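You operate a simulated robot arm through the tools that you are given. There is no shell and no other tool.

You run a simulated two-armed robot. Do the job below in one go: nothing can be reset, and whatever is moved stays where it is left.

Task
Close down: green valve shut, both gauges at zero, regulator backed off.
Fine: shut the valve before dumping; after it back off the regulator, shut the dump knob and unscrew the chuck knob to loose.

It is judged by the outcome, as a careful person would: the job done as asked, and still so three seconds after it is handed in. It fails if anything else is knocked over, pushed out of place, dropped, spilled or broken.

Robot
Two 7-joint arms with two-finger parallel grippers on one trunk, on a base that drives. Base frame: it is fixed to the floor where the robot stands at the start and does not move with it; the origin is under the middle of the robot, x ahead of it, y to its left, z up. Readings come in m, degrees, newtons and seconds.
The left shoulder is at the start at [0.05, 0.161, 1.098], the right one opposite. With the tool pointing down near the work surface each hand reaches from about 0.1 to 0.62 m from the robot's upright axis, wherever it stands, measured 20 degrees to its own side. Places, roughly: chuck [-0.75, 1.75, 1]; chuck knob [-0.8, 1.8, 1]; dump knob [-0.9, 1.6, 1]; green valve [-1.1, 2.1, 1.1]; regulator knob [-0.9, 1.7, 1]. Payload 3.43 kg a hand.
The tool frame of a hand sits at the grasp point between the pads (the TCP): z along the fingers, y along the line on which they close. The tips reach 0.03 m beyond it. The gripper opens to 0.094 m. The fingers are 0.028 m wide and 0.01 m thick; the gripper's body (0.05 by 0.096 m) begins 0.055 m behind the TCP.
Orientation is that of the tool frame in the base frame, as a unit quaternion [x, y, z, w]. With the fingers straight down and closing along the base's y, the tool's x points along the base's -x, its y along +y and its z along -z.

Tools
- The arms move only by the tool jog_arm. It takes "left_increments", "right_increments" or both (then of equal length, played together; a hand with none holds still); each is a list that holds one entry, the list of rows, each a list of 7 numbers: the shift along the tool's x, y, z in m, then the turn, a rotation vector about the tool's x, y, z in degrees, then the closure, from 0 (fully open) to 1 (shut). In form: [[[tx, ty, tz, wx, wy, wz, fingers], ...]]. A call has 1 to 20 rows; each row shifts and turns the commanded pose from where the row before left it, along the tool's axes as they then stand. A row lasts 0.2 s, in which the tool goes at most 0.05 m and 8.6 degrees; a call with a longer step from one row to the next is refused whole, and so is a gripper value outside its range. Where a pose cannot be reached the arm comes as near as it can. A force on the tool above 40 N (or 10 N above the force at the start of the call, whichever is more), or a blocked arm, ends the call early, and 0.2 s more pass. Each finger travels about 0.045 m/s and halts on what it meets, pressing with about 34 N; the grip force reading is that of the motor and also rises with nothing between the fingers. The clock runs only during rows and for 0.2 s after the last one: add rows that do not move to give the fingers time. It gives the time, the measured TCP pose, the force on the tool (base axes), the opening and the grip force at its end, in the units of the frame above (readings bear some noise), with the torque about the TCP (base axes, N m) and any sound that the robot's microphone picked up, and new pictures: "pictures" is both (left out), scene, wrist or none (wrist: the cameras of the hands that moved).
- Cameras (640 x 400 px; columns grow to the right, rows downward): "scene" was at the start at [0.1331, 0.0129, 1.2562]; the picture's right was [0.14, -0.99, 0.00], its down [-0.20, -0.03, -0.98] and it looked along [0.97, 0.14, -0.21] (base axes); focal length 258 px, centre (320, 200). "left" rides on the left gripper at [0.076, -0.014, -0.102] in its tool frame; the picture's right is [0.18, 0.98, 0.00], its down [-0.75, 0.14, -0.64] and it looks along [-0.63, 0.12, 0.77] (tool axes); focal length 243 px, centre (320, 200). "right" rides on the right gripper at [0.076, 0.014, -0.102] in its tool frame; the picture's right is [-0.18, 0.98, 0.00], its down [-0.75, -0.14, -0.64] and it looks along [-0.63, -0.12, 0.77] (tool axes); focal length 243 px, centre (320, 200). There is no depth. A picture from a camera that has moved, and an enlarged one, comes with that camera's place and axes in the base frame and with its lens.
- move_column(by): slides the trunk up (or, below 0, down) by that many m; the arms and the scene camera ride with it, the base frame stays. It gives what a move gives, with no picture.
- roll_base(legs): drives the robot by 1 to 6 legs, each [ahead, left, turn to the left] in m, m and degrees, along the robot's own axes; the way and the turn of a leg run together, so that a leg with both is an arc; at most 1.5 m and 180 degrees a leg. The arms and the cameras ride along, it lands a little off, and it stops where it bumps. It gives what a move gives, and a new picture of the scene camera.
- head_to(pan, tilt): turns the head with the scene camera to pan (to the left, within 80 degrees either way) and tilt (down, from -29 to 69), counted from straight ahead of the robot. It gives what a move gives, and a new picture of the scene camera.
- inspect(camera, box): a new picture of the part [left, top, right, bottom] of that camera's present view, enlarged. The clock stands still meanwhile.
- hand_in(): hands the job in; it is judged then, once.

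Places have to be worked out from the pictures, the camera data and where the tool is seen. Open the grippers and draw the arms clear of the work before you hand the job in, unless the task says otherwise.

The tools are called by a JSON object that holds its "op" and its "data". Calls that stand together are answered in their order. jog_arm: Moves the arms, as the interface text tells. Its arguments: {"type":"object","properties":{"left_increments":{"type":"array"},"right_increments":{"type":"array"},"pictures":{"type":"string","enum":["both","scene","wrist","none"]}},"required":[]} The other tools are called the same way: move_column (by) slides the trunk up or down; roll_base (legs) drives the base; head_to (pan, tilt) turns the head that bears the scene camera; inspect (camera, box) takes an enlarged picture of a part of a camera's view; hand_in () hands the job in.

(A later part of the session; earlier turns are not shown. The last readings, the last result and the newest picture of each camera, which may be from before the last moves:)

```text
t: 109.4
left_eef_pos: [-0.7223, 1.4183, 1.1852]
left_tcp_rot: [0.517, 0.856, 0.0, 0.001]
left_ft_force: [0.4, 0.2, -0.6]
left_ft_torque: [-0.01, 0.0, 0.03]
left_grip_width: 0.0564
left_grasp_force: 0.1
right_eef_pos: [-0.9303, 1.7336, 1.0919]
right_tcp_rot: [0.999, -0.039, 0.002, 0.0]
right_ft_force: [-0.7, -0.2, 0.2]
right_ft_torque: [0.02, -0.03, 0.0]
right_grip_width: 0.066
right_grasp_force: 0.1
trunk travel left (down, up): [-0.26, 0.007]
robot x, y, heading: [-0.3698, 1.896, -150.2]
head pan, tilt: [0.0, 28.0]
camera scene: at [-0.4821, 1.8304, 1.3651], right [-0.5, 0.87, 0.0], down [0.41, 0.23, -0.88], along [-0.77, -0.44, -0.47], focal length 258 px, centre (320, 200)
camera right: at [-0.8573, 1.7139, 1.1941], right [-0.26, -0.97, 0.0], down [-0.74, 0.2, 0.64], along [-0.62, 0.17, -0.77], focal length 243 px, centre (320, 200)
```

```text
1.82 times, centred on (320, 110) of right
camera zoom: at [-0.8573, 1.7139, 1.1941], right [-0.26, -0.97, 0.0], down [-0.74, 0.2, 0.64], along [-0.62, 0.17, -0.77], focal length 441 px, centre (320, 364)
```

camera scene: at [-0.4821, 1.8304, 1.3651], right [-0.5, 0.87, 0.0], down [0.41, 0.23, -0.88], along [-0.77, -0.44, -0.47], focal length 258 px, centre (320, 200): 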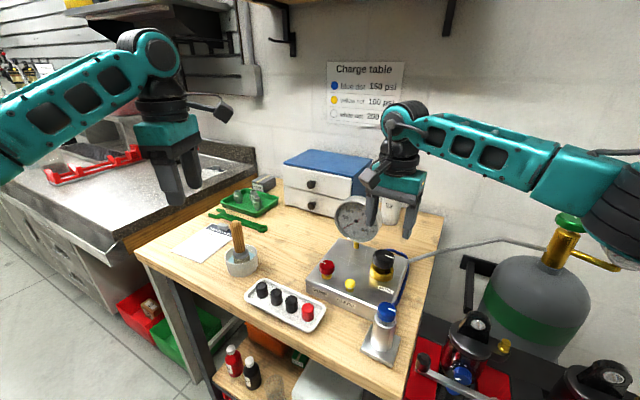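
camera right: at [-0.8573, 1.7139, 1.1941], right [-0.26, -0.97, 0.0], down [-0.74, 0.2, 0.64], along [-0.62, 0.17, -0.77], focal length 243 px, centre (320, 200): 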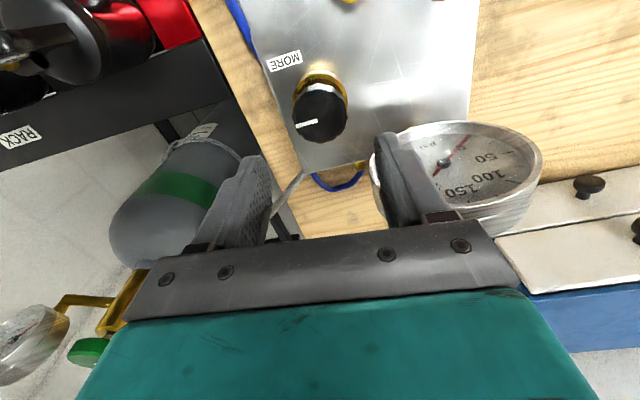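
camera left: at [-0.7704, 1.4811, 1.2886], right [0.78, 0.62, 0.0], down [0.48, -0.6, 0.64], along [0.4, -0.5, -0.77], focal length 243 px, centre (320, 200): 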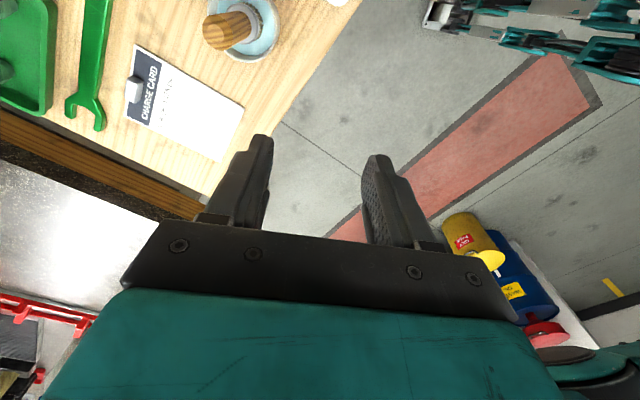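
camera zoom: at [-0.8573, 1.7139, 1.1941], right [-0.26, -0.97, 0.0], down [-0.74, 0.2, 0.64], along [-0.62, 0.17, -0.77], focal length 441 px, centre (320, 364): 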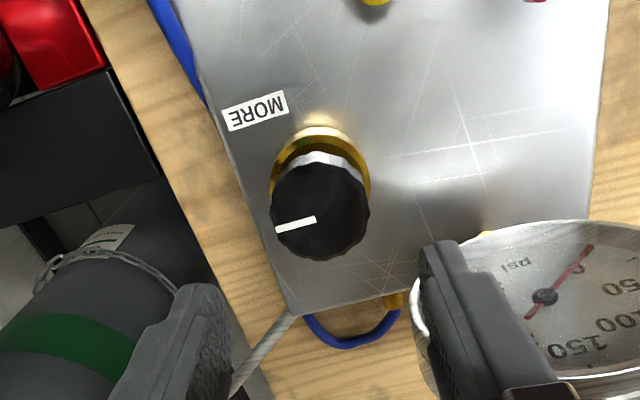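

The gauge looks unmoved and still reads zero. Now yaw is -94.5° and the knob centre is confirmed at (-0.930,1.735). I descend again.

{"op": "jog_arm", "data": {"right_increments": [[[0, -0.001, 0.0228, 0, 0, 0, 0.3], [0, 0, 0.0228, 0, 0, 0, 0.3], [0, 0, 0.0228, 0, 0, 0, 0.3], [0, 0, 0.0225, 0, 0, 0, 0.3], [0, 0, 0, 0, 0, 0, 0.3]]], "pictures": "both"}}

{"op": "inspect", "data": {"camera": "scene", "box": [320, 180, 440, 300]}}

```text
t: 110.6
left_eef_pos: [-0.7206, 1.4201, 1.1856]
left_tcp_rot: [0.517, 0.856, 0.001, 0.001]
left_ft_force: [0.9, 0.2, 0.1]
left_ft_torque: [-0.02, -0.02, 0.02]
left_grip_width: 0.0565
left_grasp_force: 0.0
right_eef_pos: [-0.9305, 1.7339, 1.0011]
right_tcp_rot: [0.999, -0.04, 0.002, 0.0]
right_ft_force: [-0.3, -0.3, 0.3]
right_ft_torque: [-0.02, -0.02, 0.02]
right_grip_width: 0.066
right_grasp_force: 0.0
trunk travel left (down, up): [-0.26, 0.007]
robot x, y, heading: [-0.3711, 1.896, -150.1]
head pan, tilt: [0.0, 28.0]
camera scene: at [-0.4821, 1.8304, 1.3652], right [-0.5, 0.87, 0.0], down [0.41, 0.23, -0.88], along [-0.77, -0.44, -0.47], focal length 258 px, centre (320, 200)
camera right: at [-0.8566, 1.7141, 1.1036], right [-0.26, -0.96, 0.0], down [-0.74, 0.2, 0.64], along [-0.62, 0.17, -0.77], focal length 243 px, centre (320, 200)
```

scene: 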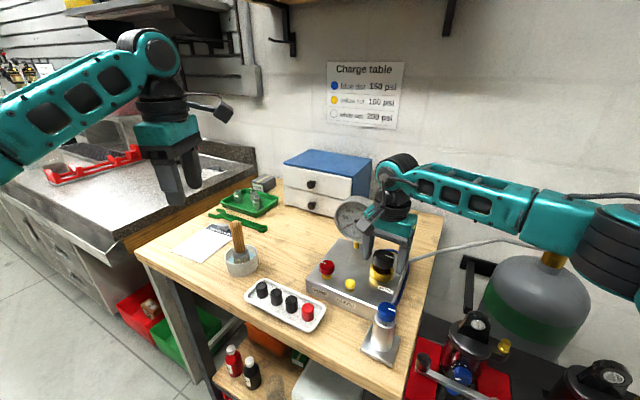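
right: 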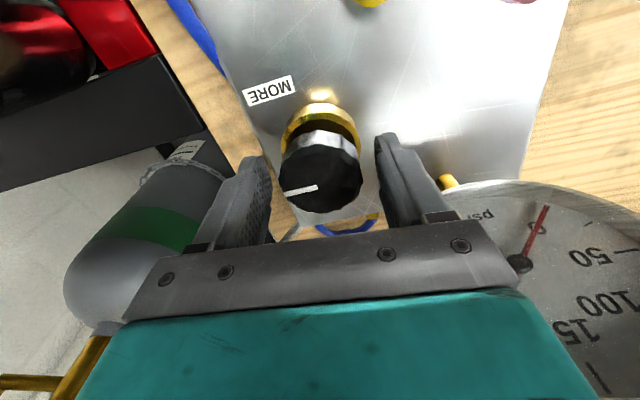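

```text
3.33 times, centred on (380, 240) of scene
camera zoom: at [-0.4821, 1.8304, 1.3652], right [-0.5, 0.87, 0.0], down [0.41, 0.23, -0.88], along [-0.77, -0.44, -0.47], focal length 859 px, centre (120, 67)
```

zoom: 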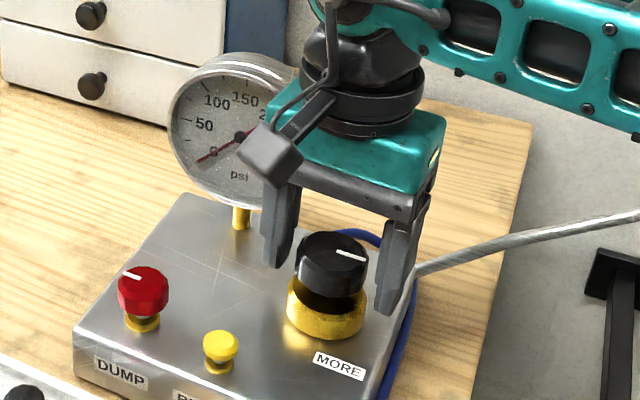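

No contact now. I close on the knob and turn it counter-clockwise 24°, watching for forces.

{"op": "jog_arm", "data": {"right_increments": [[[0, 0, 0, 0, 0, 0, 0.5], [0, 0, 0, 0, 0, 0, 0.8], [0, 0, 0, 0, 0, 0, 0.8], [0, 0, 0, 0, 0, -8, 0.8], [0, 0, 0, 0, 0, -8, 0.8], [0, 0, 0, 0, 0, -8, 0.8]]], "pictures": "wrist"}}

```text
t: 112.0
left_eef_pos: [-0.7216, 1.4199, 1.1851]
left_tcp_rot: [0.516, 0.857, 0.001, 0.001]
left_ft_force: [0.2, 0.4, 0.1]
left_ft_torque: [0.02, -0.01, 0.01]
left_grip_width: 0.0562
left_grasp_force: 0.2
right_eef_pos: [-0.9305, 1.7345, 1.0024]
right_tcp_rot: [0.985, 0.17, 0.002, 0.0]
right_ft_force: [0.7, -8.2, -2.0]
right_ft_torque: [0.79, 0.51, -0.01]
right_grip_width: 0.0453
right_grasp_force: 45.4
trunk travel left (down, up): [-0.26, 0.007]
robot x, y, heading: [-0.3704, 1.8958, -150.4]
head pan, tilt: [0.0, 28.0]
camera right: at [-0.8548, 1.7458, 1.1037], right [0.16, -0.99, 0.0], down [-0.76, -0.12, 0.64], along [-0.63, -0.1, -0.77], focal length 243 px, centre (320, 200)
```

right: 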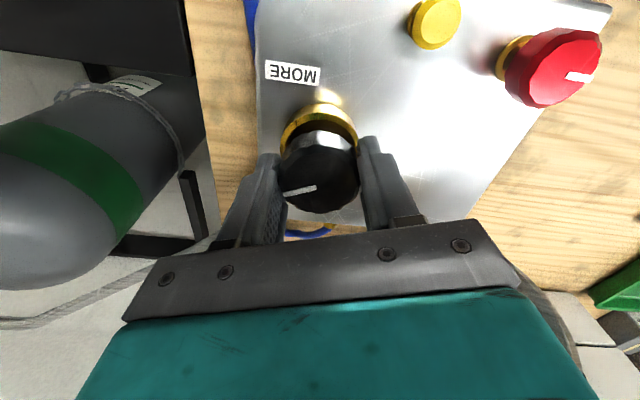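

The knob turns along. I continue counter-clockwise 48° more.

{"op": "jog_arm", "data": {"right_increments": [[[0, 0, 0, 0, 0, -8, 0.8], [0, 0, 0, 0, 0, -8, 0.8], [0, 0, 0, 0, 0, -8, 0.8], [0, 0, 0, 0, 0, -8, 0.8], [0, 0, 0, 0, 0, -8, 0.8], [0, 0, 0, 0, 0, -8, 0.8]]], "pictures": "both"}}

{"op": "inspect", "data": {"camera": "scene", "box": [320, 180, 440, 300]}}

```text
t: 113.4
left_eef_pos: [-0.7219, 1.4175, 1.185]
left_tcp_rot: [0.517, 0.856, 0.001, 0.0]
left_ft_force: [0.1, 0.0, -0.4]
left_ft_torque: [0.0, -0.03, -0.02]
left_grip_width: 0.0562
left_grasp_force: 0.0
right_eef_pos: [-0.9302, 1.7339, 1.0027]
right_tcp_rot: [0.85, 0.527, 0.001, 0.002]
right_ft_force: [-1.4, -12.2, 1.1]
right_ft_torque: [0.96, -0.19, -0.02]
right_grip_width: 0.0453
right_grasp_force: 44.8
right hand out of reach, approached as far as the arm can: row 6
trunk travel left (down, up): [-0.26, 0.007]
robot x, y, heading: [-0.3715, 1.8973, -150.4]
head pan, tilt: [0.0, 28.0]
camera scene: at [-0.4822, 1.8287, 1.3651], right [-0.5, 0.87, 0.0], down [0.41, 0.24, -0.88], along [-0.77, -0.44, -0.47], focal length 258 px, centre (320, 200)
camera right: at [-0.8845, 1.7957, 1.1035], right [0.8, -0.6, 0.0], down [-0.46, -0.61, 0.64], along [-0.38, -0.51, -0.77], focal length 243 px, centre (320, 200)
```

scene: 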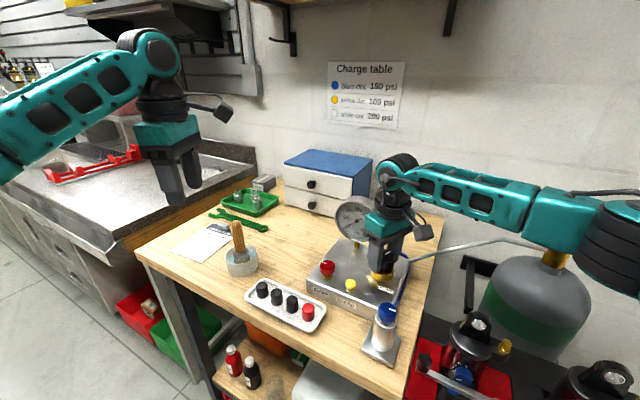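
right: 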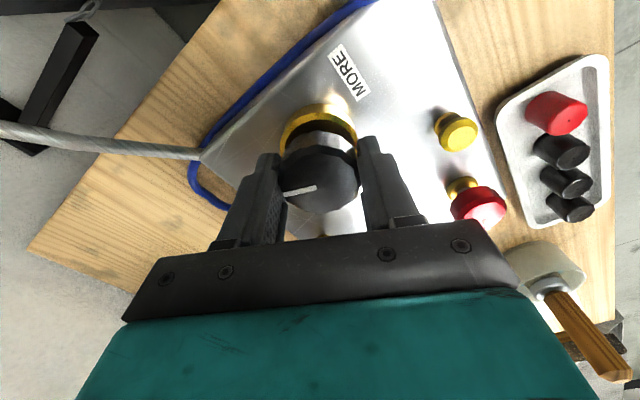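

```text
3.33 times, centred on (380, 240) of scene
camera zoom: at [-0.4822, 1.8287, 1.3651], right [-0.5, 0.87, 0.0], down [0.41, 0.24, -0.88], along [-0.77, -0.44, -0.47], focal length 859 px, centre (120, 67)
```

zoom: 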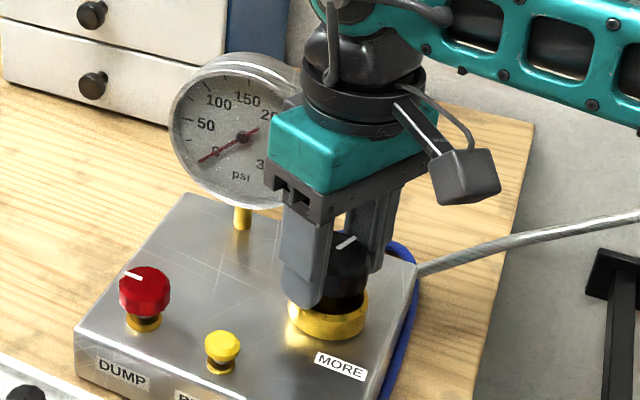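

68° turned, still free (no axial torque), near the wrist's limit. I ratchet: open, turn back 68° clockwise, re-grip, then turn counter-clockwise again.

{"op": "jog_arm", "data": {"right_increments": [[[0, 0, 0, 0, 0, 0, 0.3], [0, 0, 0, 0, 0, 0, 0.3], [0, 0, 0, 0, 0, 8.5, 0.3], [0, 0, 0, 0, 0, 8.5, 0.3], [0, 0, 0, 0, 0, 8.5, 0.3], [0, 0, 0, 0, 0, 8.5, 0.3], [0, 0, 0, 0, 0, 8.5, 0.3], [0, 0, 0, 0, 0, 8.5, 0.3], [0, 0, 0, 0, 0, 8.5, 0.3], [0, 0, 0, 0, 0, 8.5, 0.3], [0, 0, 0, 0, 0, 0, 0.6], [0, 0, 0, 0, 0, 0, 0.8], [0, 0, 0, 0, 0, 0, 0.8]]], "pictures": "both"}}

{"op": "inspect", "data": {"camera": "scene", "box": [320, 180, 440, 300]}}

```text
t: 116.2
left_eef_pos: [-0.7214, 1.4201, 1.1852]
left_tcp_rot: [0.516, 0.857, 0.001, 0.0]
left_ft_force: [0.2, -1.1, -0.3]
left_ft_torque: [-0.03, 0.0, 0.0]
left_grip_width: 0.0564
left_grasp_force: 0.1
right_eef_pos: [-0.929, 1.7341, 1.0008]
right_tcp_rot: [0.999, -0.04, 0.002, 0.002]
right_ft_force: [-0.6, -9.2, -0.2]
right_ft_torque: [-0.06, 0.05, 0.02]
right_grip_width: 0.045
right_grasp_force: 43.6
trunk travel left (down, up): [-0.26, 0.007]
robot x, y, heading: [-0.3677, 1.8965, -150.1]
head pan, tilt: [0.0, 28.0]
camera scene: at [-0.4822, 1.8292, 1.3651], right [-0.5, 0.87, 0.0], down [0.41, 0.23, -0.88], along [-0.77, -0.44, -0.47], focal length 258 px, centre (320, 200)
camera right: at [-0.8558, 1.7136, 1.1031], right [-0.26, -0.97, 0.0], down [-0.74, 0.2, 0.64], along [-0.62, 0.17, -0.77], focal length 243 px, centre (320, 200)
```

scene: 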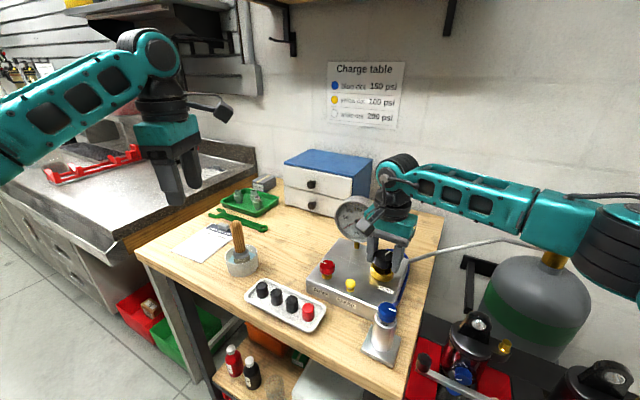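
right: 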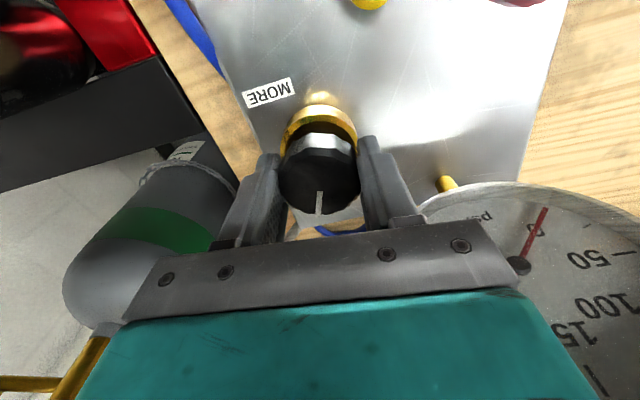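

```text
3.33 times, centred on (380, 240) of scene
camera zoom: at [-0.4822, 1.8292, 1.3651], right [-0.5, 0.87, 0.0], down [0.41, 0.23, -0.88], along [-0.77, -0.44, -0.47], focal length 859 px, centre (120, 67)
```

zoom: 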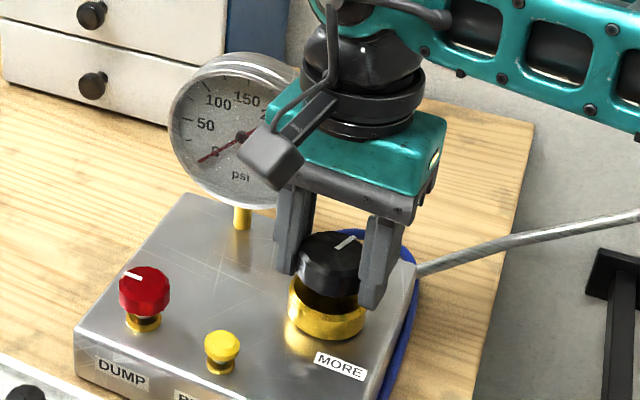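

Re-gripped; mark now points to about 165°. I turn counter-clockwise another 64° and check whether the knob follows or stops.

{"op": "jog_arm", "data": {"right_increments": [[[0, 0, 0, 0, 0, -8, 0.8], [0, 0, 0, 0, 0, -8, 0.8], [0, 0, 0, 0, 0, -8, 0.8], [0, 0, 0, 0, 0, -8, 0.8], [0, 0, 0, 0, 0, -8, 0.8], [0, 0, 0, 0, 0, -8, 0.8], [0, 0, 0, 0, 0, -8, 0.8], [0, 0, 0, 0, 0, -8, 0.8]]], "pictures": "both"}}

{"op": "inspect", "data": {"camera": "scene", "box": [320, 180, 440, 300]}}

```text
t: 118.0
left_eef_pos: [-0.7211, 1.4195, 1.1852]
left_tcp_rot: [0.517, 0.856, 0.001, 0.001]
left_ft_force: [-0.5, -0.8, -0.7]
left_ft_torque: [-0.04, -0.02, 0.01]
left_grip_width: 0.0564
left_grasp_force: 0.1
right_eef_pos: [-0.9291, 1.7345, 1.0023]
right_tcp_rot: [0.868, 0.496, 0.002, 0.0]
right_ft_force: [-0.3, -9.9, 0.4]
right_ft_torque: [0.41, 0.33, -0.41]
right_grip_width: 0.0458
right_grasp_force: 44.8
trunk travel left (down, up): [-0.26, 0.007]
robot x, y, heading: [-0.3666, 1.8959, -150.3]
head pan, tilt: [0.0, 28.0]
camera scene: at [-0.4822, 1.8291, 1.3651], right [-0.5, 0.87, 0.0], down [0.41, 0.23, -0.88], along [-0.77, -0.44, -0.47], focal length 258 px, centre (320, 200)
camera right: at [-0.8798, 1.7928, 1.1032], right [0.75, -0.66, 0.0], down [-0.51, -0.58, 0.64], along [-0.42, -0.48, -0.77], focal length 243 px, centre (320, 200)
```

scene: 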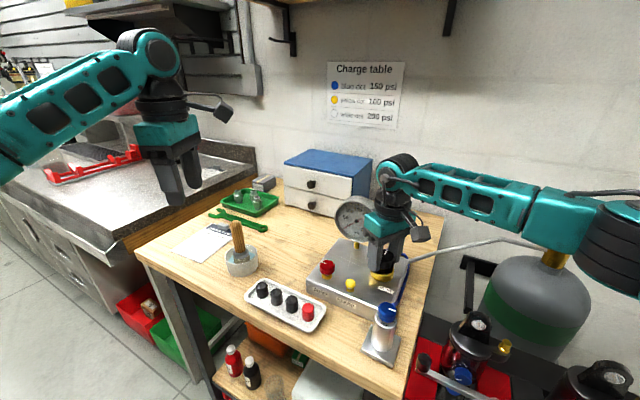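
right: 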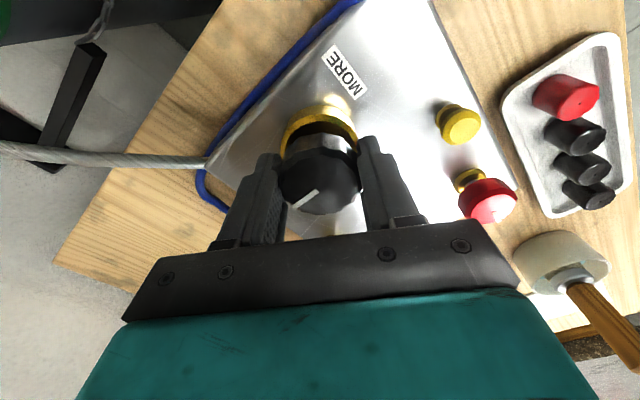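

```text
3.33 times, centred on (380, 240) of scene
camera zoom: at [-0.4822, 1.8291, 1.3651], right [-0.5, 0.87, 0.0], down [0.41, 0.23, -0.88], along [-0.77, -0.44, -0.47], focal length 859 px, centre (120, 67)
```

zoom: 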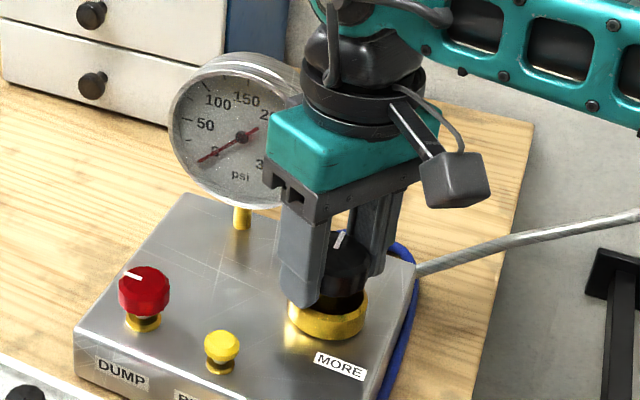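

The knob moved another ~15° and then stopped (mark at 180°, axial torque -0.41 N m while slipping): regulator fully backed off. I release and lift the right hand away toward the front-right, then bring the left hand back high over the dump knob.

{"op": "jog_arm", "data": {"right_increments": [[[0, 0, 0, 0, 0, 0, 0.3], [0, 0, 0, 0, 0, 0, 0.3], [0, 0, -0.04, 0, 0, 0, 0.3], [0, 0, -0.04, 0, 0, 0, 0.3], [0, 0, -0.04, 0, 0, 0, 0.3], [0.0299, 0.0099, -0.0125, 0, 0, 0, 0.3], [0.0299, 0.0099, -0.0125, 0, 0, 0, 0.3], [0.0299, 0.0099, -0.0125, 0, 0, 0, 0.3], [0.0299, 0.0099, -0.0125, 0, 0, 0, 0.3], [0.0299, 0.0099, -0.0125, 0, 0, 0, 0.3], [0.0299, 0.0099, -0.0125, 0, 0, 0, 0.3], [0.0299, 0.0099, -0.0125, 0, 0, 0, 0.3], [0.0299, 0.0099, -0.0125, 0, 0, 0, 0.3], [0, 0, 0, 0, 0, 0, 0.3], [0, 0, 0, 0, 0, 0, 0.3], [0, 0, 0, 0, 0, 0, 0.3], [0, 0, 0, 0, 0, 0, 0.3], [0, 0, 0, 0, 0, 0, 0.3], [0, 0, 0, 0, 0, 0, 0.3], [0, 0, 0, 0, 0, 0, 0.3]]], "left_increments": [[[0, 0, 0, 0, 0, 0, 0.4], [0, 0, 0, 0, 0, 0, 0.4], [0, 0, 0, 0, 0, 0, 0.4], [0, 0, 0, 0, 0, 0, 0.4], [0, 0, 0, 0, 0, 0, 0.4], [0, 0, 0, 0, 0, 0, 0.4], [0, 0, 0, 0, 0, 0, 0.4], [0, 0, 0, 0, 0, 0, 0.4], [0.0282, -0.003, 0, 0, 0, 0, 0.4], [0.0282, -0.003, 0, 0, 0, 0, 0.4], [0.0282, -0.003, 0, 0, 0, 0, 0.4], [0.0282, -0.003, 0, 0, 0, 0, 0.4], [0.0282, -0.003, 0, 0, 0, 0, 0.4], [0.0282, -0.003, 0, 0, 0, 0, 0.4], [0.0282, -0.003, 0, 0, 0, 0, 0.4], [0.0282, -0.003, 0, 0, 0, 0, 0.4], [0.0282, -0.003, 0, 0, 0, 0, 0.4], [0, 0, 0.04, 0, 0, 0, 0.4], [0, 0, 0.04, 0, 0, 0, 0.4], [0, 0, 0.04, 0, 0, 0, 0.4]]], "pictures": "both"}}

{"op": "inspect", "data": {"camera": "left", "box": [180, 20, 480, 220]}}

{"op": "inspect", "data": {"camera": "scene", "box": [320, 180, 440, 300]}}

```text
t: 122.2
left_eef_pos: [-0.863, 1.6313, 1.0642]
left_tcp_rot: [0.516, 0.857, 0.001, 0.0]
left_ft_force: [0.7, -0.1, 0.0]
left_ft_torque: [0.01, 0.03, 0.0]
left_grip_width: 0.0566
left_grasp_force: 0.1
right_eef_pos: [-0.7431, 1.9018, 1.2217]
right_tcp_rot: [0.869, 0.495, 0.002, 0.002]
right_ft_force: [-0.1, -1.8, 0.3]
right_ft_torque: [0.02, 0.05, -0.01]
right_grip_width: 0.066
right_grasp_force: 0.0
trunk travel left (down, up): [-0.26, 0.007]
robot x, y, heading: [-0.3673, 1.8969, -150.1]
head pan, tilt: [0.0, 28.0]
camera scene: at [-0.4824, 1.83, 1.3651], right [-0.5, 0.87, 0.0], down [0.41, 0.23, -0.88], along [-0.77, -0.44, -0.47], focal length 258 px, centre (320, 200)
camera right: at [-0.6933, 1.9601, 1.324], right [0.75, -0.66, 0.0], down [-0.51, -0.58, 0.64], along [-0.42, -0.48, -0.77], focal length 243 px, centre (320, 200)
camera left: at [-0.9124, 1.6926, 1.1676], right [0.78, 0.62, 0.0], down [0.48, -0.6, 0.64], along [0.4, -0.5, -0.77], focal length 243 px, centre (320, 200)
```

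scene: 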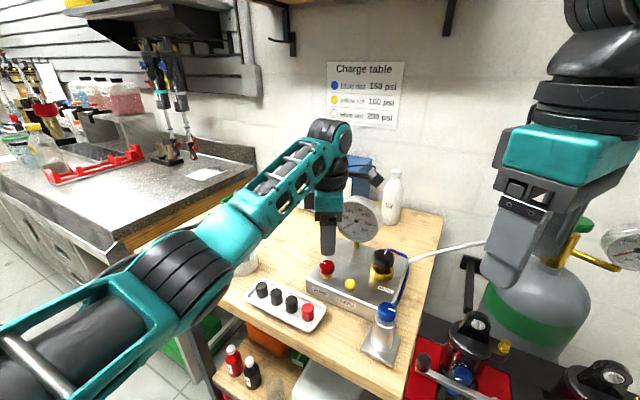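
right: 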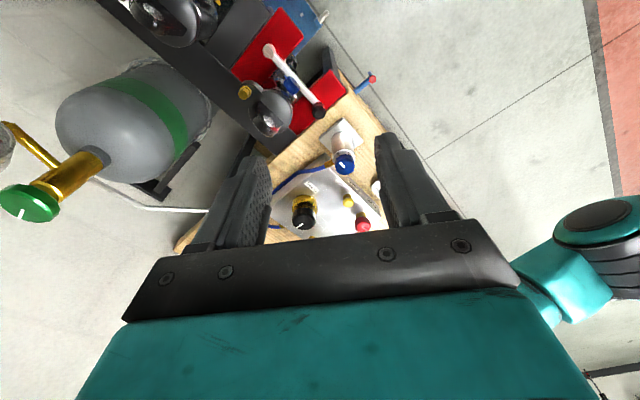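
left: 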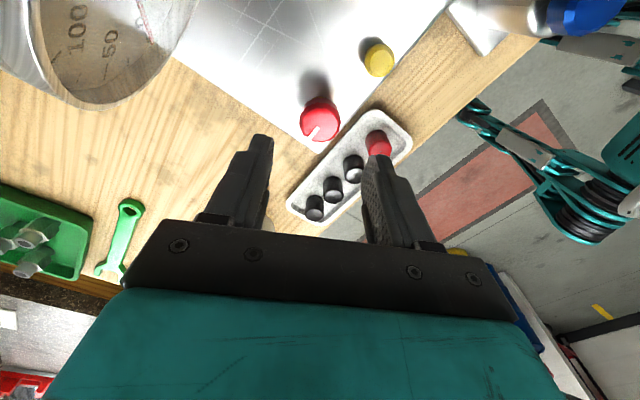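

```text
2.00 times, centred on (330, 120) of left
camera zoom: at [-0.9124, 1.6926, 1.1676], right [0.78, 0.62, 0.0], down [0.48, -0.6, 0.64], along [0.4, -0.5, -0.77], focal length 485 px, centre (300, 360)
```

zoom: 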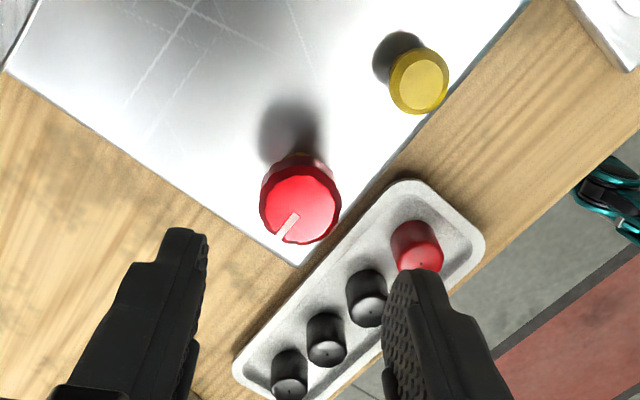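

```text
3.33 times, centred on (380, 240) of scene
camera zoom: at [-0.4824, 1.83, 1.3651], right [-0.5, 0.87, 0.0], down [0.41, 0.23, -0.88], along [-0.77, -0.44, -0.47], focal length 859 px, centre (120, 67)
```

zoom: 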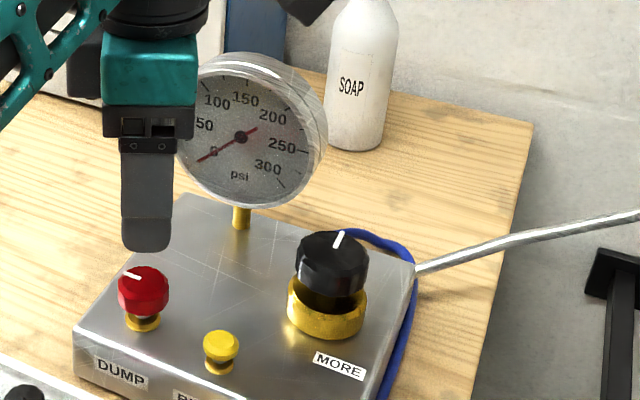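

All fine: outlet gauge at 0, regulator mark at 12 o'clock. The left hand is centred over the dump knob; I descend to TCP z≈0.98, grip, and turn clockwise 64°.

{"op": "jog_arm", "data": {"left_increments": [[[0, 0, 0.025, 0, 0, 0, 0.4], [0, 0, 0.025, 0, 0, 0, 0.4], [0, 0, 0.02, 0, 0, 0, 0.4], [0, 0, 0.014, 0, 0, 0, 0.4], [0, 0, 0, 0, 0, 0, 0.6], [0, 0, 0, 0, 0, 0, 0.9], [0, 0, 0, 0, 0, 0, 0.9], [0, 0, 0, 0, 0, 0, 0.9], [0, 0, 0, 0, 0, 8, 0.9], [0, 0, 0, 0, 0, 8, 0.9], [0, 0, 0, 0, 0, 8, 0.9], [0, 0, 0, 0, 0, 8, 0.9], [0, 0, 0, 0, 0, 8, 0.9], [0, 0, 0, 0, 0, 8, 0.9], [0, 0, 0, 0, 0, 8, 0.9], [0, 0, 0, 0, 0, 8, 0.9]]], "pictures": "both"}}

```text
t: 125.6
left_eef_pos: [-0.8629, 1.6325, 0.9828]
left_tcp_rot: [0.893, 0.451, 0.0, 0.0]
left_ft_force: [9.4, 2.7, 8.6]
left_ft_torque: [0.1, -0.46, 0.04]
left_grip_width: 0.034
left_grasp_force: 44.9
right_eef_pos: [-0.7417, 1.9026, 1.2225]
right_tcp_rot: [0.868, 0.496, 0.001, 0.001]
right_ft_force: [-0.9, -0.4, 0.2]
right_ft_torque: [-0.02, 0.0, 0.0]
right_grip_width: 0.0658
right_grasp_force: 0.1
trunk travel left (down, up): [-0.26, 0.007]
robot x, y, heading: [-0.3731, 1.8976, -150.2]
head pan, tilt: [0.0, 28.0]
camera scene: at [-0.4804, 1.831, 1.3655], right [-0.5, 0.87, 0.0], down [0.41, 0.23, -0.88], along [-0.77, -0.44, -0.47], focal length 258 px, centre (320, 200)
camera left: at [-0.8282, 1.7027, 1.086], right [0.9, -0.43, 0.0], down [-0.33, -0.69, 0.64], along [-0.28, -0.58, -0.77], focal length 243 px, centre (320, 200)
```

scene: 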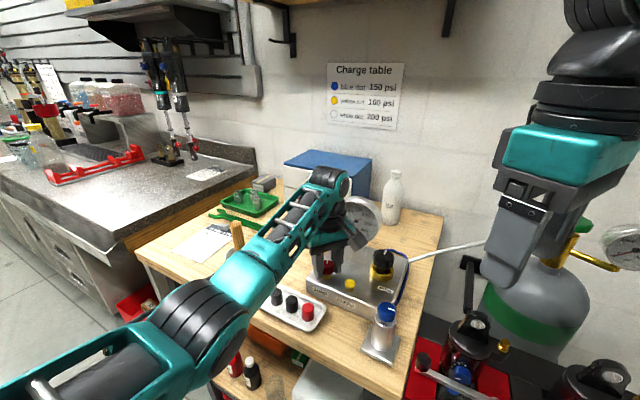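
left: 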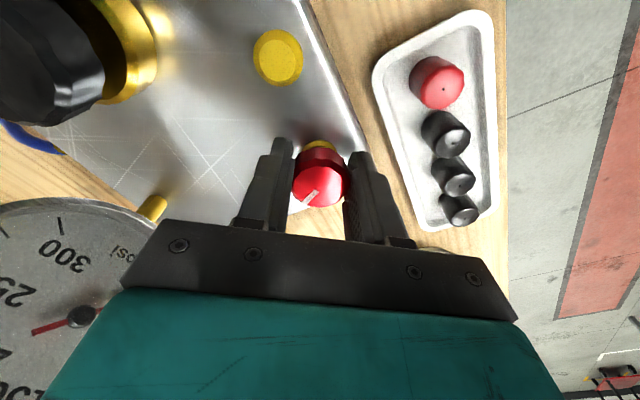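

The knob followed. I continue clockwise 40° to bring it firmly to its shut stop.

{"op": "jog_arm", "data": {"left_increments": [[[0, 0, 0, 0, 0, 8, 0.9], [0, 0, 0, 0, 0, 8, 0.9], [0, 0, 0, 0, 0, 8, 0.9], [0, 0, 0, 0, 0, 8, 0.9], [0, 0, 0, 0, 0, 8, 0.9]]], "pictures": "both"}}

{"op": "inspect", "data": {"camera": "left", "box": [220, 100, 420, 240]}}

```text
t: 126.8
left_eef_pos: [-0.8629, 1.6301, 0.9818]
left_tcp_rot: [0.993, 0.12, -0.001, 0.001]
left_ft_force: [0.8, -2.9, 6.3]
left_ft_torque: [0.07, 0.64, 0.41]
left_grip_width: 0.033
left_grasp_force: 45.1
right_eef_pos: [-0.741, 1.9023, 1.2217]
right_tcp_rot: [0.869, 0.496, 0.001, 0.002]
right_ft_force: [0.5, -0.2, 0.9]
right_ft_torque: [-0.03, -0.02, -0.02]
right_grip_width: 0.0659
right_grasp_force: 0.1
trunk travel left (down, up): [-0.26, 0.007]
robot x, y, heading: [-0.3673, 1.8983, -150.1]
head pan, tilt: [0.0, 28.0]
camera scene: at [-0.4814, 1.8303, 1.3652], right [-0.5, 0.87, 0.0], down [0.41, 0.23, -0.88], along [-0.77, -0.44, -0.47], focal length 258 px, centre (320, 200)
camera left: at [-0.7927, 1.6633, 1.085], right [0.41, -0.91, 0.0], down [-0.7, -0.31, 0.64], along [-0.59, -0.27, -0.76], focal length 243 px, centre (320, 200)
```

scene: 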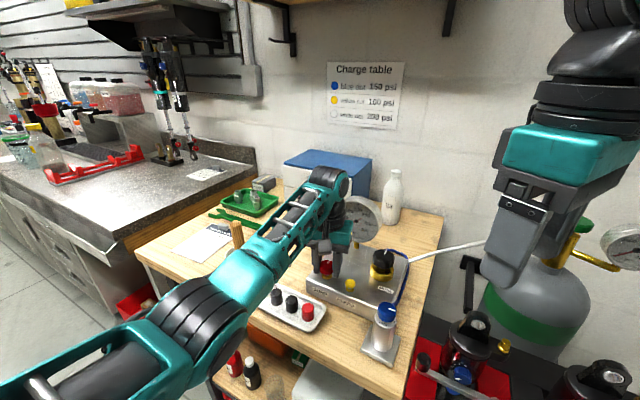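
left: 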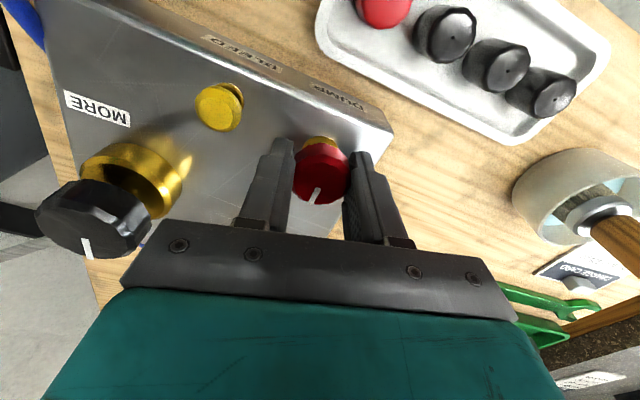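

```text
2.86 times, centred on (320, 170) of left
camera zoom: at [-0.7927, 1.6633, 1.085], right [0.41, -0.91, 0.0], down [-0.7, -0.31, 0.64], along [-0.59, -0.27, -0.76], focal length 693 px, centre (320, 286)
```

zoom: 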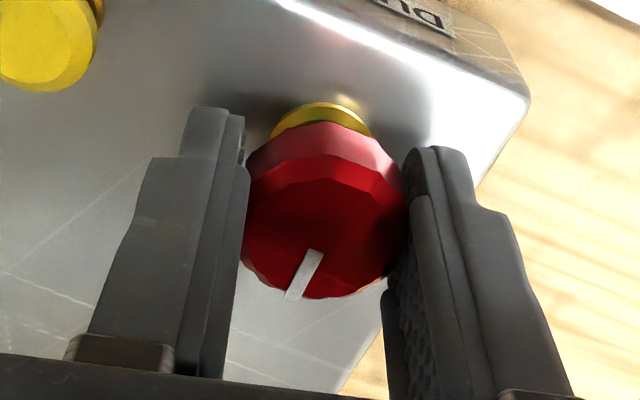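

The dump knob is at its stop again (mark -176°, +0.41 N m reaction): shut. I release and withdraw the left hand, and meanwhile yaw the right hand clockwise to -140° and bring it to hover over the blue chuck knob (≈(-0.80,1.78)).

{"op": "jog_arm", "data": {"left_increments": [[[0, 0, 0, 0, 0, 0, 0.4], [0, 0, 0, 0, 0, 0, 0.4], [0, 0, -0.04, 0, 0, 0, 0.4], [0, 0, -0.04, 0, 0, 0, 0.4], [0, 0, -0.04, 0, 0, 0, 0.4], [0.0147, 0.0242, -0.0083, 0, 0, 0, 0.4], [0.0147, 0.0242, -0.0083, 0, 0, 0, 0.4], [0.0147, 0.0242, -0.0083, 0, 0, 0, 0.4], [0.0147, 0.0242, -0.0083, 0, 0, 0, 0.4], [0.0147, 0.0242, -0.0083, 0, 0, 0, 0.4], [0.0147, 0.0242, -0.0083, 0, 0, 0, 0.4], [0, 0, 0, 0, 0, 0, 0.4], [0, 0, 0, 0, 0, 0, 0.4], [0, 0, 0, 0, 0, 0, 0.4], [0, 0, 0, 0, 0, 0, 0.4], [0, 0, 0, 0, 0, 0, 0.4], [0, 0, 0, 0, 0, 0, 0.4], [0, 0, 0, 0, 0, 0, 0.4]]], "right_increments": [[[0, 0, 0, 0, 0, 8.5, 0.45], [0, 0, 0, 0, 0, 8.5, 0.45], [0, 0, 0, 0, 0, 8.5, 0.45], [0, 0, 0, 0, 0, 8.5, 0.45], [0, 0, 0, 0, 0, 8.5, 0.45], [0, 0, 0, 0, 0, 8.5, 0.45], [0, 0, 0, 0, 0, 8.5, 0.45], [0, 0, 0, 0, 0, 8.5, 0.45], [0, 0, 0, 0, 0, 8.5, 0.45], [0, 0, 0, 0, 0, 8.5, 0.45], [0, 0, 0, 0, 0, 8.5, 0.45], [0, 0, 0, 0, 0, 8.5, 0.45], [0, 0, 0, 0, 0, 8.5, 0.45], [0.0114, 0.0246, 0.0204, 0, 0, 0, 0.45], [0.0114, 0.0246, 0.0204, 0, 0, 0, 0.45], [0.0114, 0.0246, 0.0204, 0, 0, 0, 0.45], [0.0114, 0.0246, 0.0204, 0, 0, 0, 0.45], [0.0114, 0.0246, 0.0204, 0, 0, 0, 0.45]]], "pictures": "both"}}

{"op": "inspect", "data": {"camera": "right", "box": [180, 20, 480, 220]}}

{"op": "inspect", "data": {"camera": "scene", "box": [320, 220, 480, 380]}}

```text
t: 130.6
left_eef_pos: [-0.7412, 1.5107, 1.1534]
left_tcp_rot: [0.993, 0.121, 0.001, -0.001]
left_ft_force: [1.0, 0.2, 0.7]
left_ft_torque: [-0.02, -0.01, 0.01]
left_grip_width: 0.0564
left_grasp_force: 0.1
right_eef_pos: [-0.801, 1.7784, 1.1206]
right_tcp_rot: [0.902, -0.432, 0.002, -0.001]
right_ft_force: [0.8, 0.4, -0.6]
right_ft_torque: [0.02, -0.03, 0.0]
right_grip_width: 0.0519
right_grasp_force: 0.1
trunk travel left (down, up): [-0.26, 0.007]
robot x, y, heading: [-0.3726, 1.8968, -150.4]
head pan, tilt: [0.0, 28.0]
camera scene: at [-0.4824, 1.8298, 1.3651], right [-0.5, 0.87, 0.0], down [0.41, 0.23, -0.88], along [-0.77, -0.44, -0.47], focal length 258 px, centre (320, 200)
camera right: at [-0.7652, 1.7091, 1.2225], right [-0.88, -0.47, 0.0], down [-0.37, 0.68, 0.64], along [-0.3, 0.56, -0.77], focal length 243 px, centre (320, 200)
camera left: at [-0.6722, 1.5437, 1.2561], right [0.41, -0.91, 0.0], down [-0.7, -0.32, 0.64], along [-0.58, -0.27, -0.77], focal length 243 px, centre (320, 200)
```

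scene: 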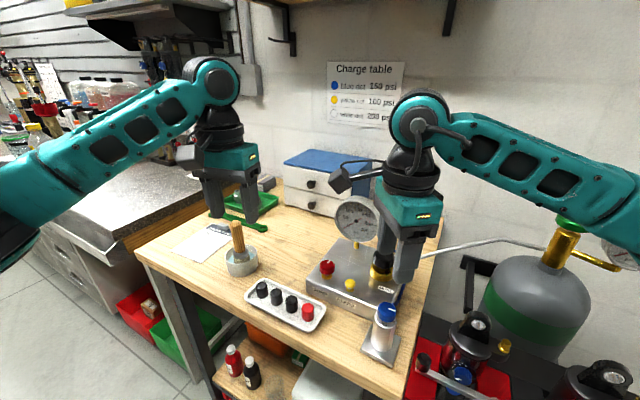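
right: 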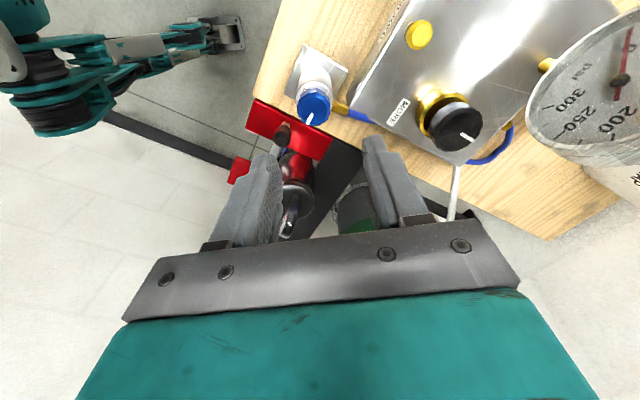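
left: 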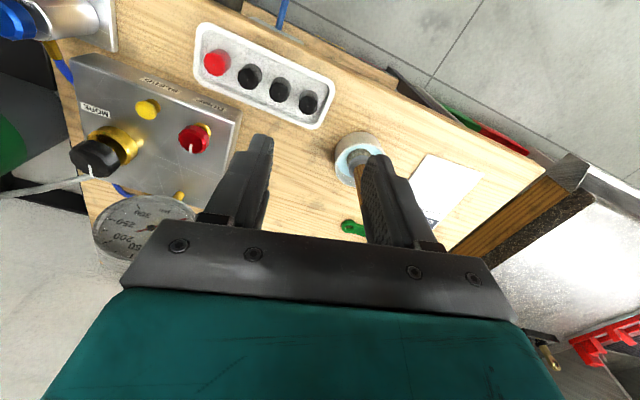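

```text
2.00 times, centred on (330, 120) of right
camera zoom: at [-0.7652, 1.7091, 1.2225], right [-0.88, -0.47, 0.0], down [-0.37, 0.68, 0.64], along [-0.3, 0.56, -0.77], focal length 485 px, centre (300, 360)
```

zoom: 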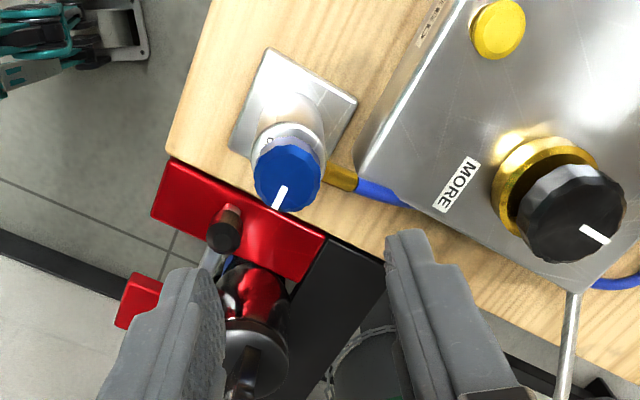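

```text
2.50 times, centred on (400, 300) of scene
camera zoom: at [-0.4824, 1.8298, 1.3651], right [-0.5, 0.87, 0.0], down [0.41, 0.23, -0.88], along [-0.77, -0.44, -0.47], focal length 644 px, centre (120, -50)
```

zoom: 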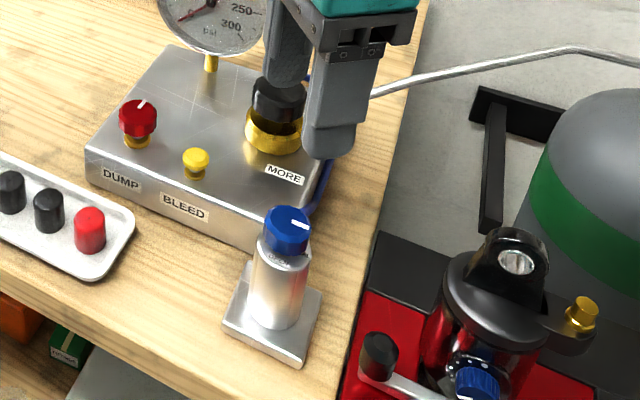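

Chuck knob centre ≈(-0.798,1.781), top z≈1.00; the vice lever's knob beside it is lower (~0.945). I enlarge the chuck to see the gap between blue knob and silver body.

{"op": "inspect", "data": {"camera": "scene", "box": [360, 290, 420, 370]}}

{"op": "inspect", "data": {"camera": "left", "box": [0, 0, 140, 80]}}

```text
5.00 times, centred on (390, 330) of scene
camera zoom: at [-0.4824, 1.8298, 1.3651], right [-0.5, 0.87, 0.0], down [0.41, 0.23, -0.88], along [-0.77, -0.44, -0.47], focal length 1288 px, centre (-30, -450)
```

zoom: 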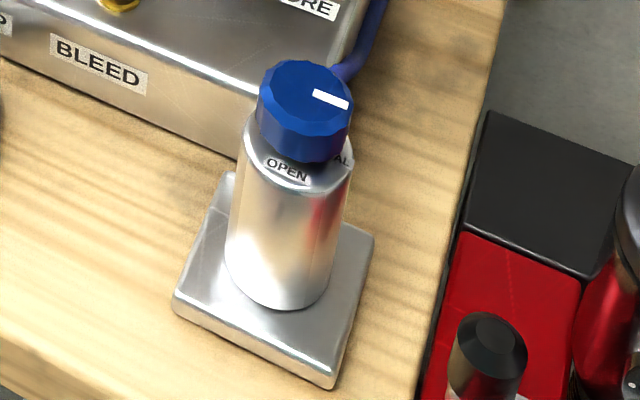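

```text
4.57 times, centred on (70, 40) of left
camera zoom: at [-0.6722, 1.5437, 1.2561], right [0.41, -0.91, 0.0], down [-0.7, -0.32, 0.64], along [-0.58, -0.27, -0.77], focal length 1109 px, centre (1463, 931)
```

zoom: 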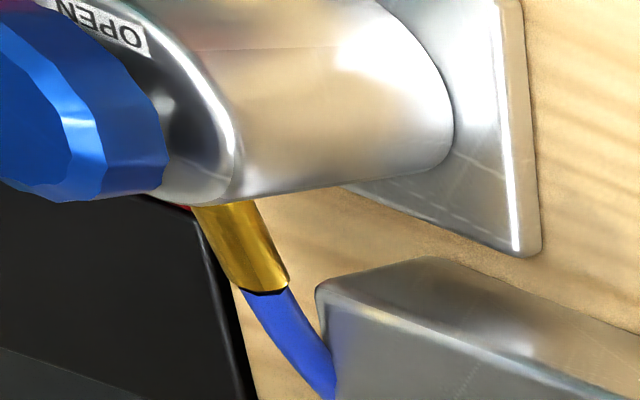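

The silver top carries labels: "OPEN" at the front (≈13°) and "…AL" (SEAL) where the mark now points (≈95°). I expect LOOSE on the far side (180°), i.e. counter-clockwise; to verify I yaw the right hand clockwise 100° in the hover so its camera looks at the far side of the chuck.

{"op": "jog_arm", "data": {"right_increments": [[[0, 0, -0.01, 0, 0, 8.4, 0.45], [0, 0, -0.01, 0, 0, 8.4, 0.45], [0, 0, 0, 0, 0, 8.4, 0.45], [0, 0, 0, 0, 0, 8.4, 0.45], [0, 0, 0, 0, 0, 8.4, 0.45], [0, 0, 0, 0, 0, 8.4, 0.45], [0, 0, 0, 0, 0, 8.4, 0.45], [0, 0, 0, 0, 0, 8.4, 0.45], [0, 0, 0, 0, 0, 8.4, 0.45], [0, 0, 0, 0, 0, 8.4, 0.45], [0, 0, 0, 0, 0, 8.4, 0.45], [0, 0, 0, 0, 0, 8.4, 0.45]]], "pictures": "wrist"}}

{"op": "inspect", "data": {"camera": "right", "box": [260, 60, 380, 180]}}

```text
t: 133.2
left_eef_pos: [-0.7431, 1.512, 1.1534]
left_tcp_rot: [0.993, 0.119, 0.001, 0.0]
left_ft_force: [0.2, 0.2, -0.4]
left_ft_torque: [0.02, -0.01, -0.01]
left_grip_width: 0.0564
left_grasp_force: 0.1
right_eef_pos: [-0.8011, 1.7796, 1.1405]
right_tcp_rot: [-0.241, 0.971, -0.001, 0.002]
right_ft_force: [-0.4, 0.7, 0.1]
right_ft_torque: [0.01, -0.04, -0.02]
right_grip_width: 0.0516
right_grasp_force: 0.1
trunk travel left (down, up): [-0.26, 0.007]
robot x, y, heading: [-0.3698, 1.895, -150.2]
head pan, tilt: [0.0, 28.0]
camera right: at [-0.8758, 1.7562, 1.2413], right [-0.3, 0.95, 0.0], down [0.73, 0.23, 0.64], along [0.62, 0.19, -0.76], focal length 243 px, centre (320, 200)
```

right: 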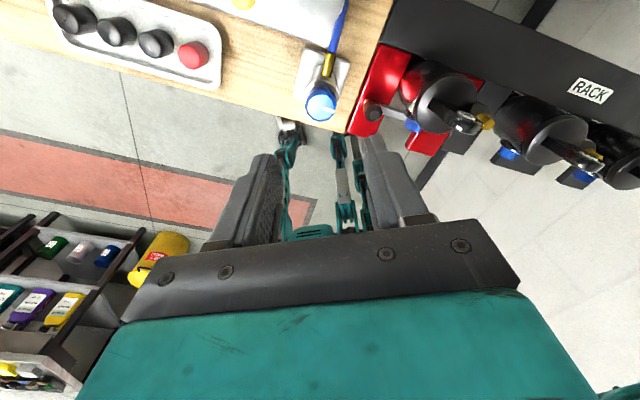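

```text
3.33 times, centred on (320, 120) of right
camera zoom: at [-0.8758, 1.7562, 1.2413], right [-0.3, 0.95, 0.0], down [0.73, 0.23, 0.64], along [0.62, 0.19, -0.76], focal length 809 px, centre (320, 467)
```

zoom: 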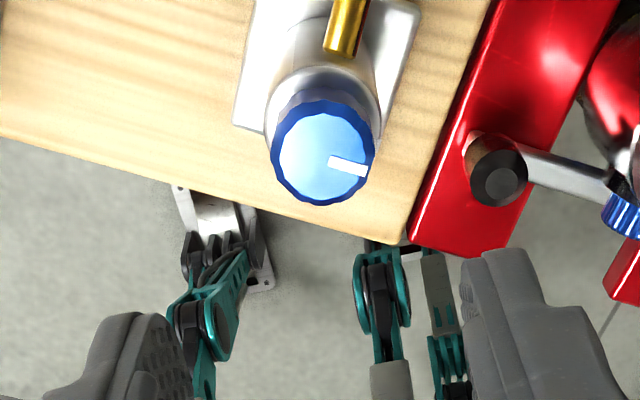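

No label shows on the far side. I zoom in further on the label next to the mark from the head camera.

{"op": "inspect", "data": {"camera": "scene", "box": [372, 298, 412, 334]}}

{"op": "inspect", "data": {"camera": "right", "box": [290, 60, 350, 130]}}

```text
11.11 times, centred on (392, 316) of scene
camera zoom: at [-0.4821, 1.8304, 1.3651], right [-0.5, 0.87, 0.0], down [0.41, 0.23, -0.88], along [-0.77, -0.44, -0.47], focal length 2863 px, centre (-480, -1089)
```

zoom: 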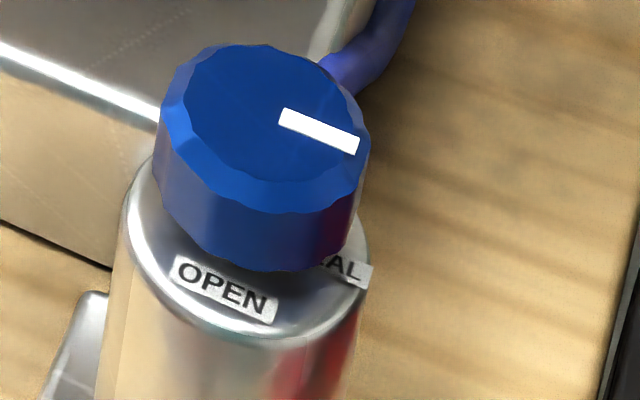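

```text
5.71 times, centred on (320, 95) of right
camera zoom: at [-0.8758, 1.7562, 1.2413], right [-0.3, 0.95, 0.0], down [0.73, 0.23, 0.64], along [0.62, 0.19, -0.76], focal length 1386 px, centre (320, 800)
```

zoom: 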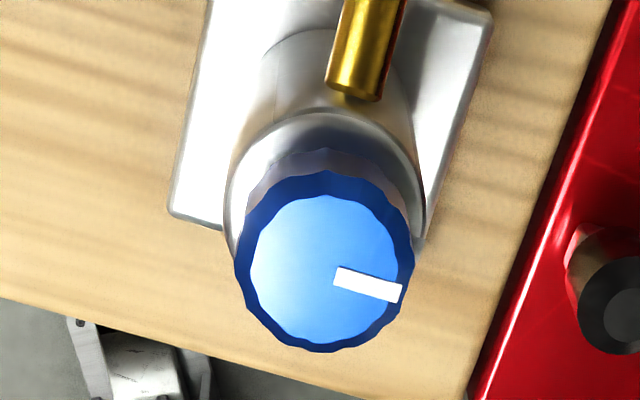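

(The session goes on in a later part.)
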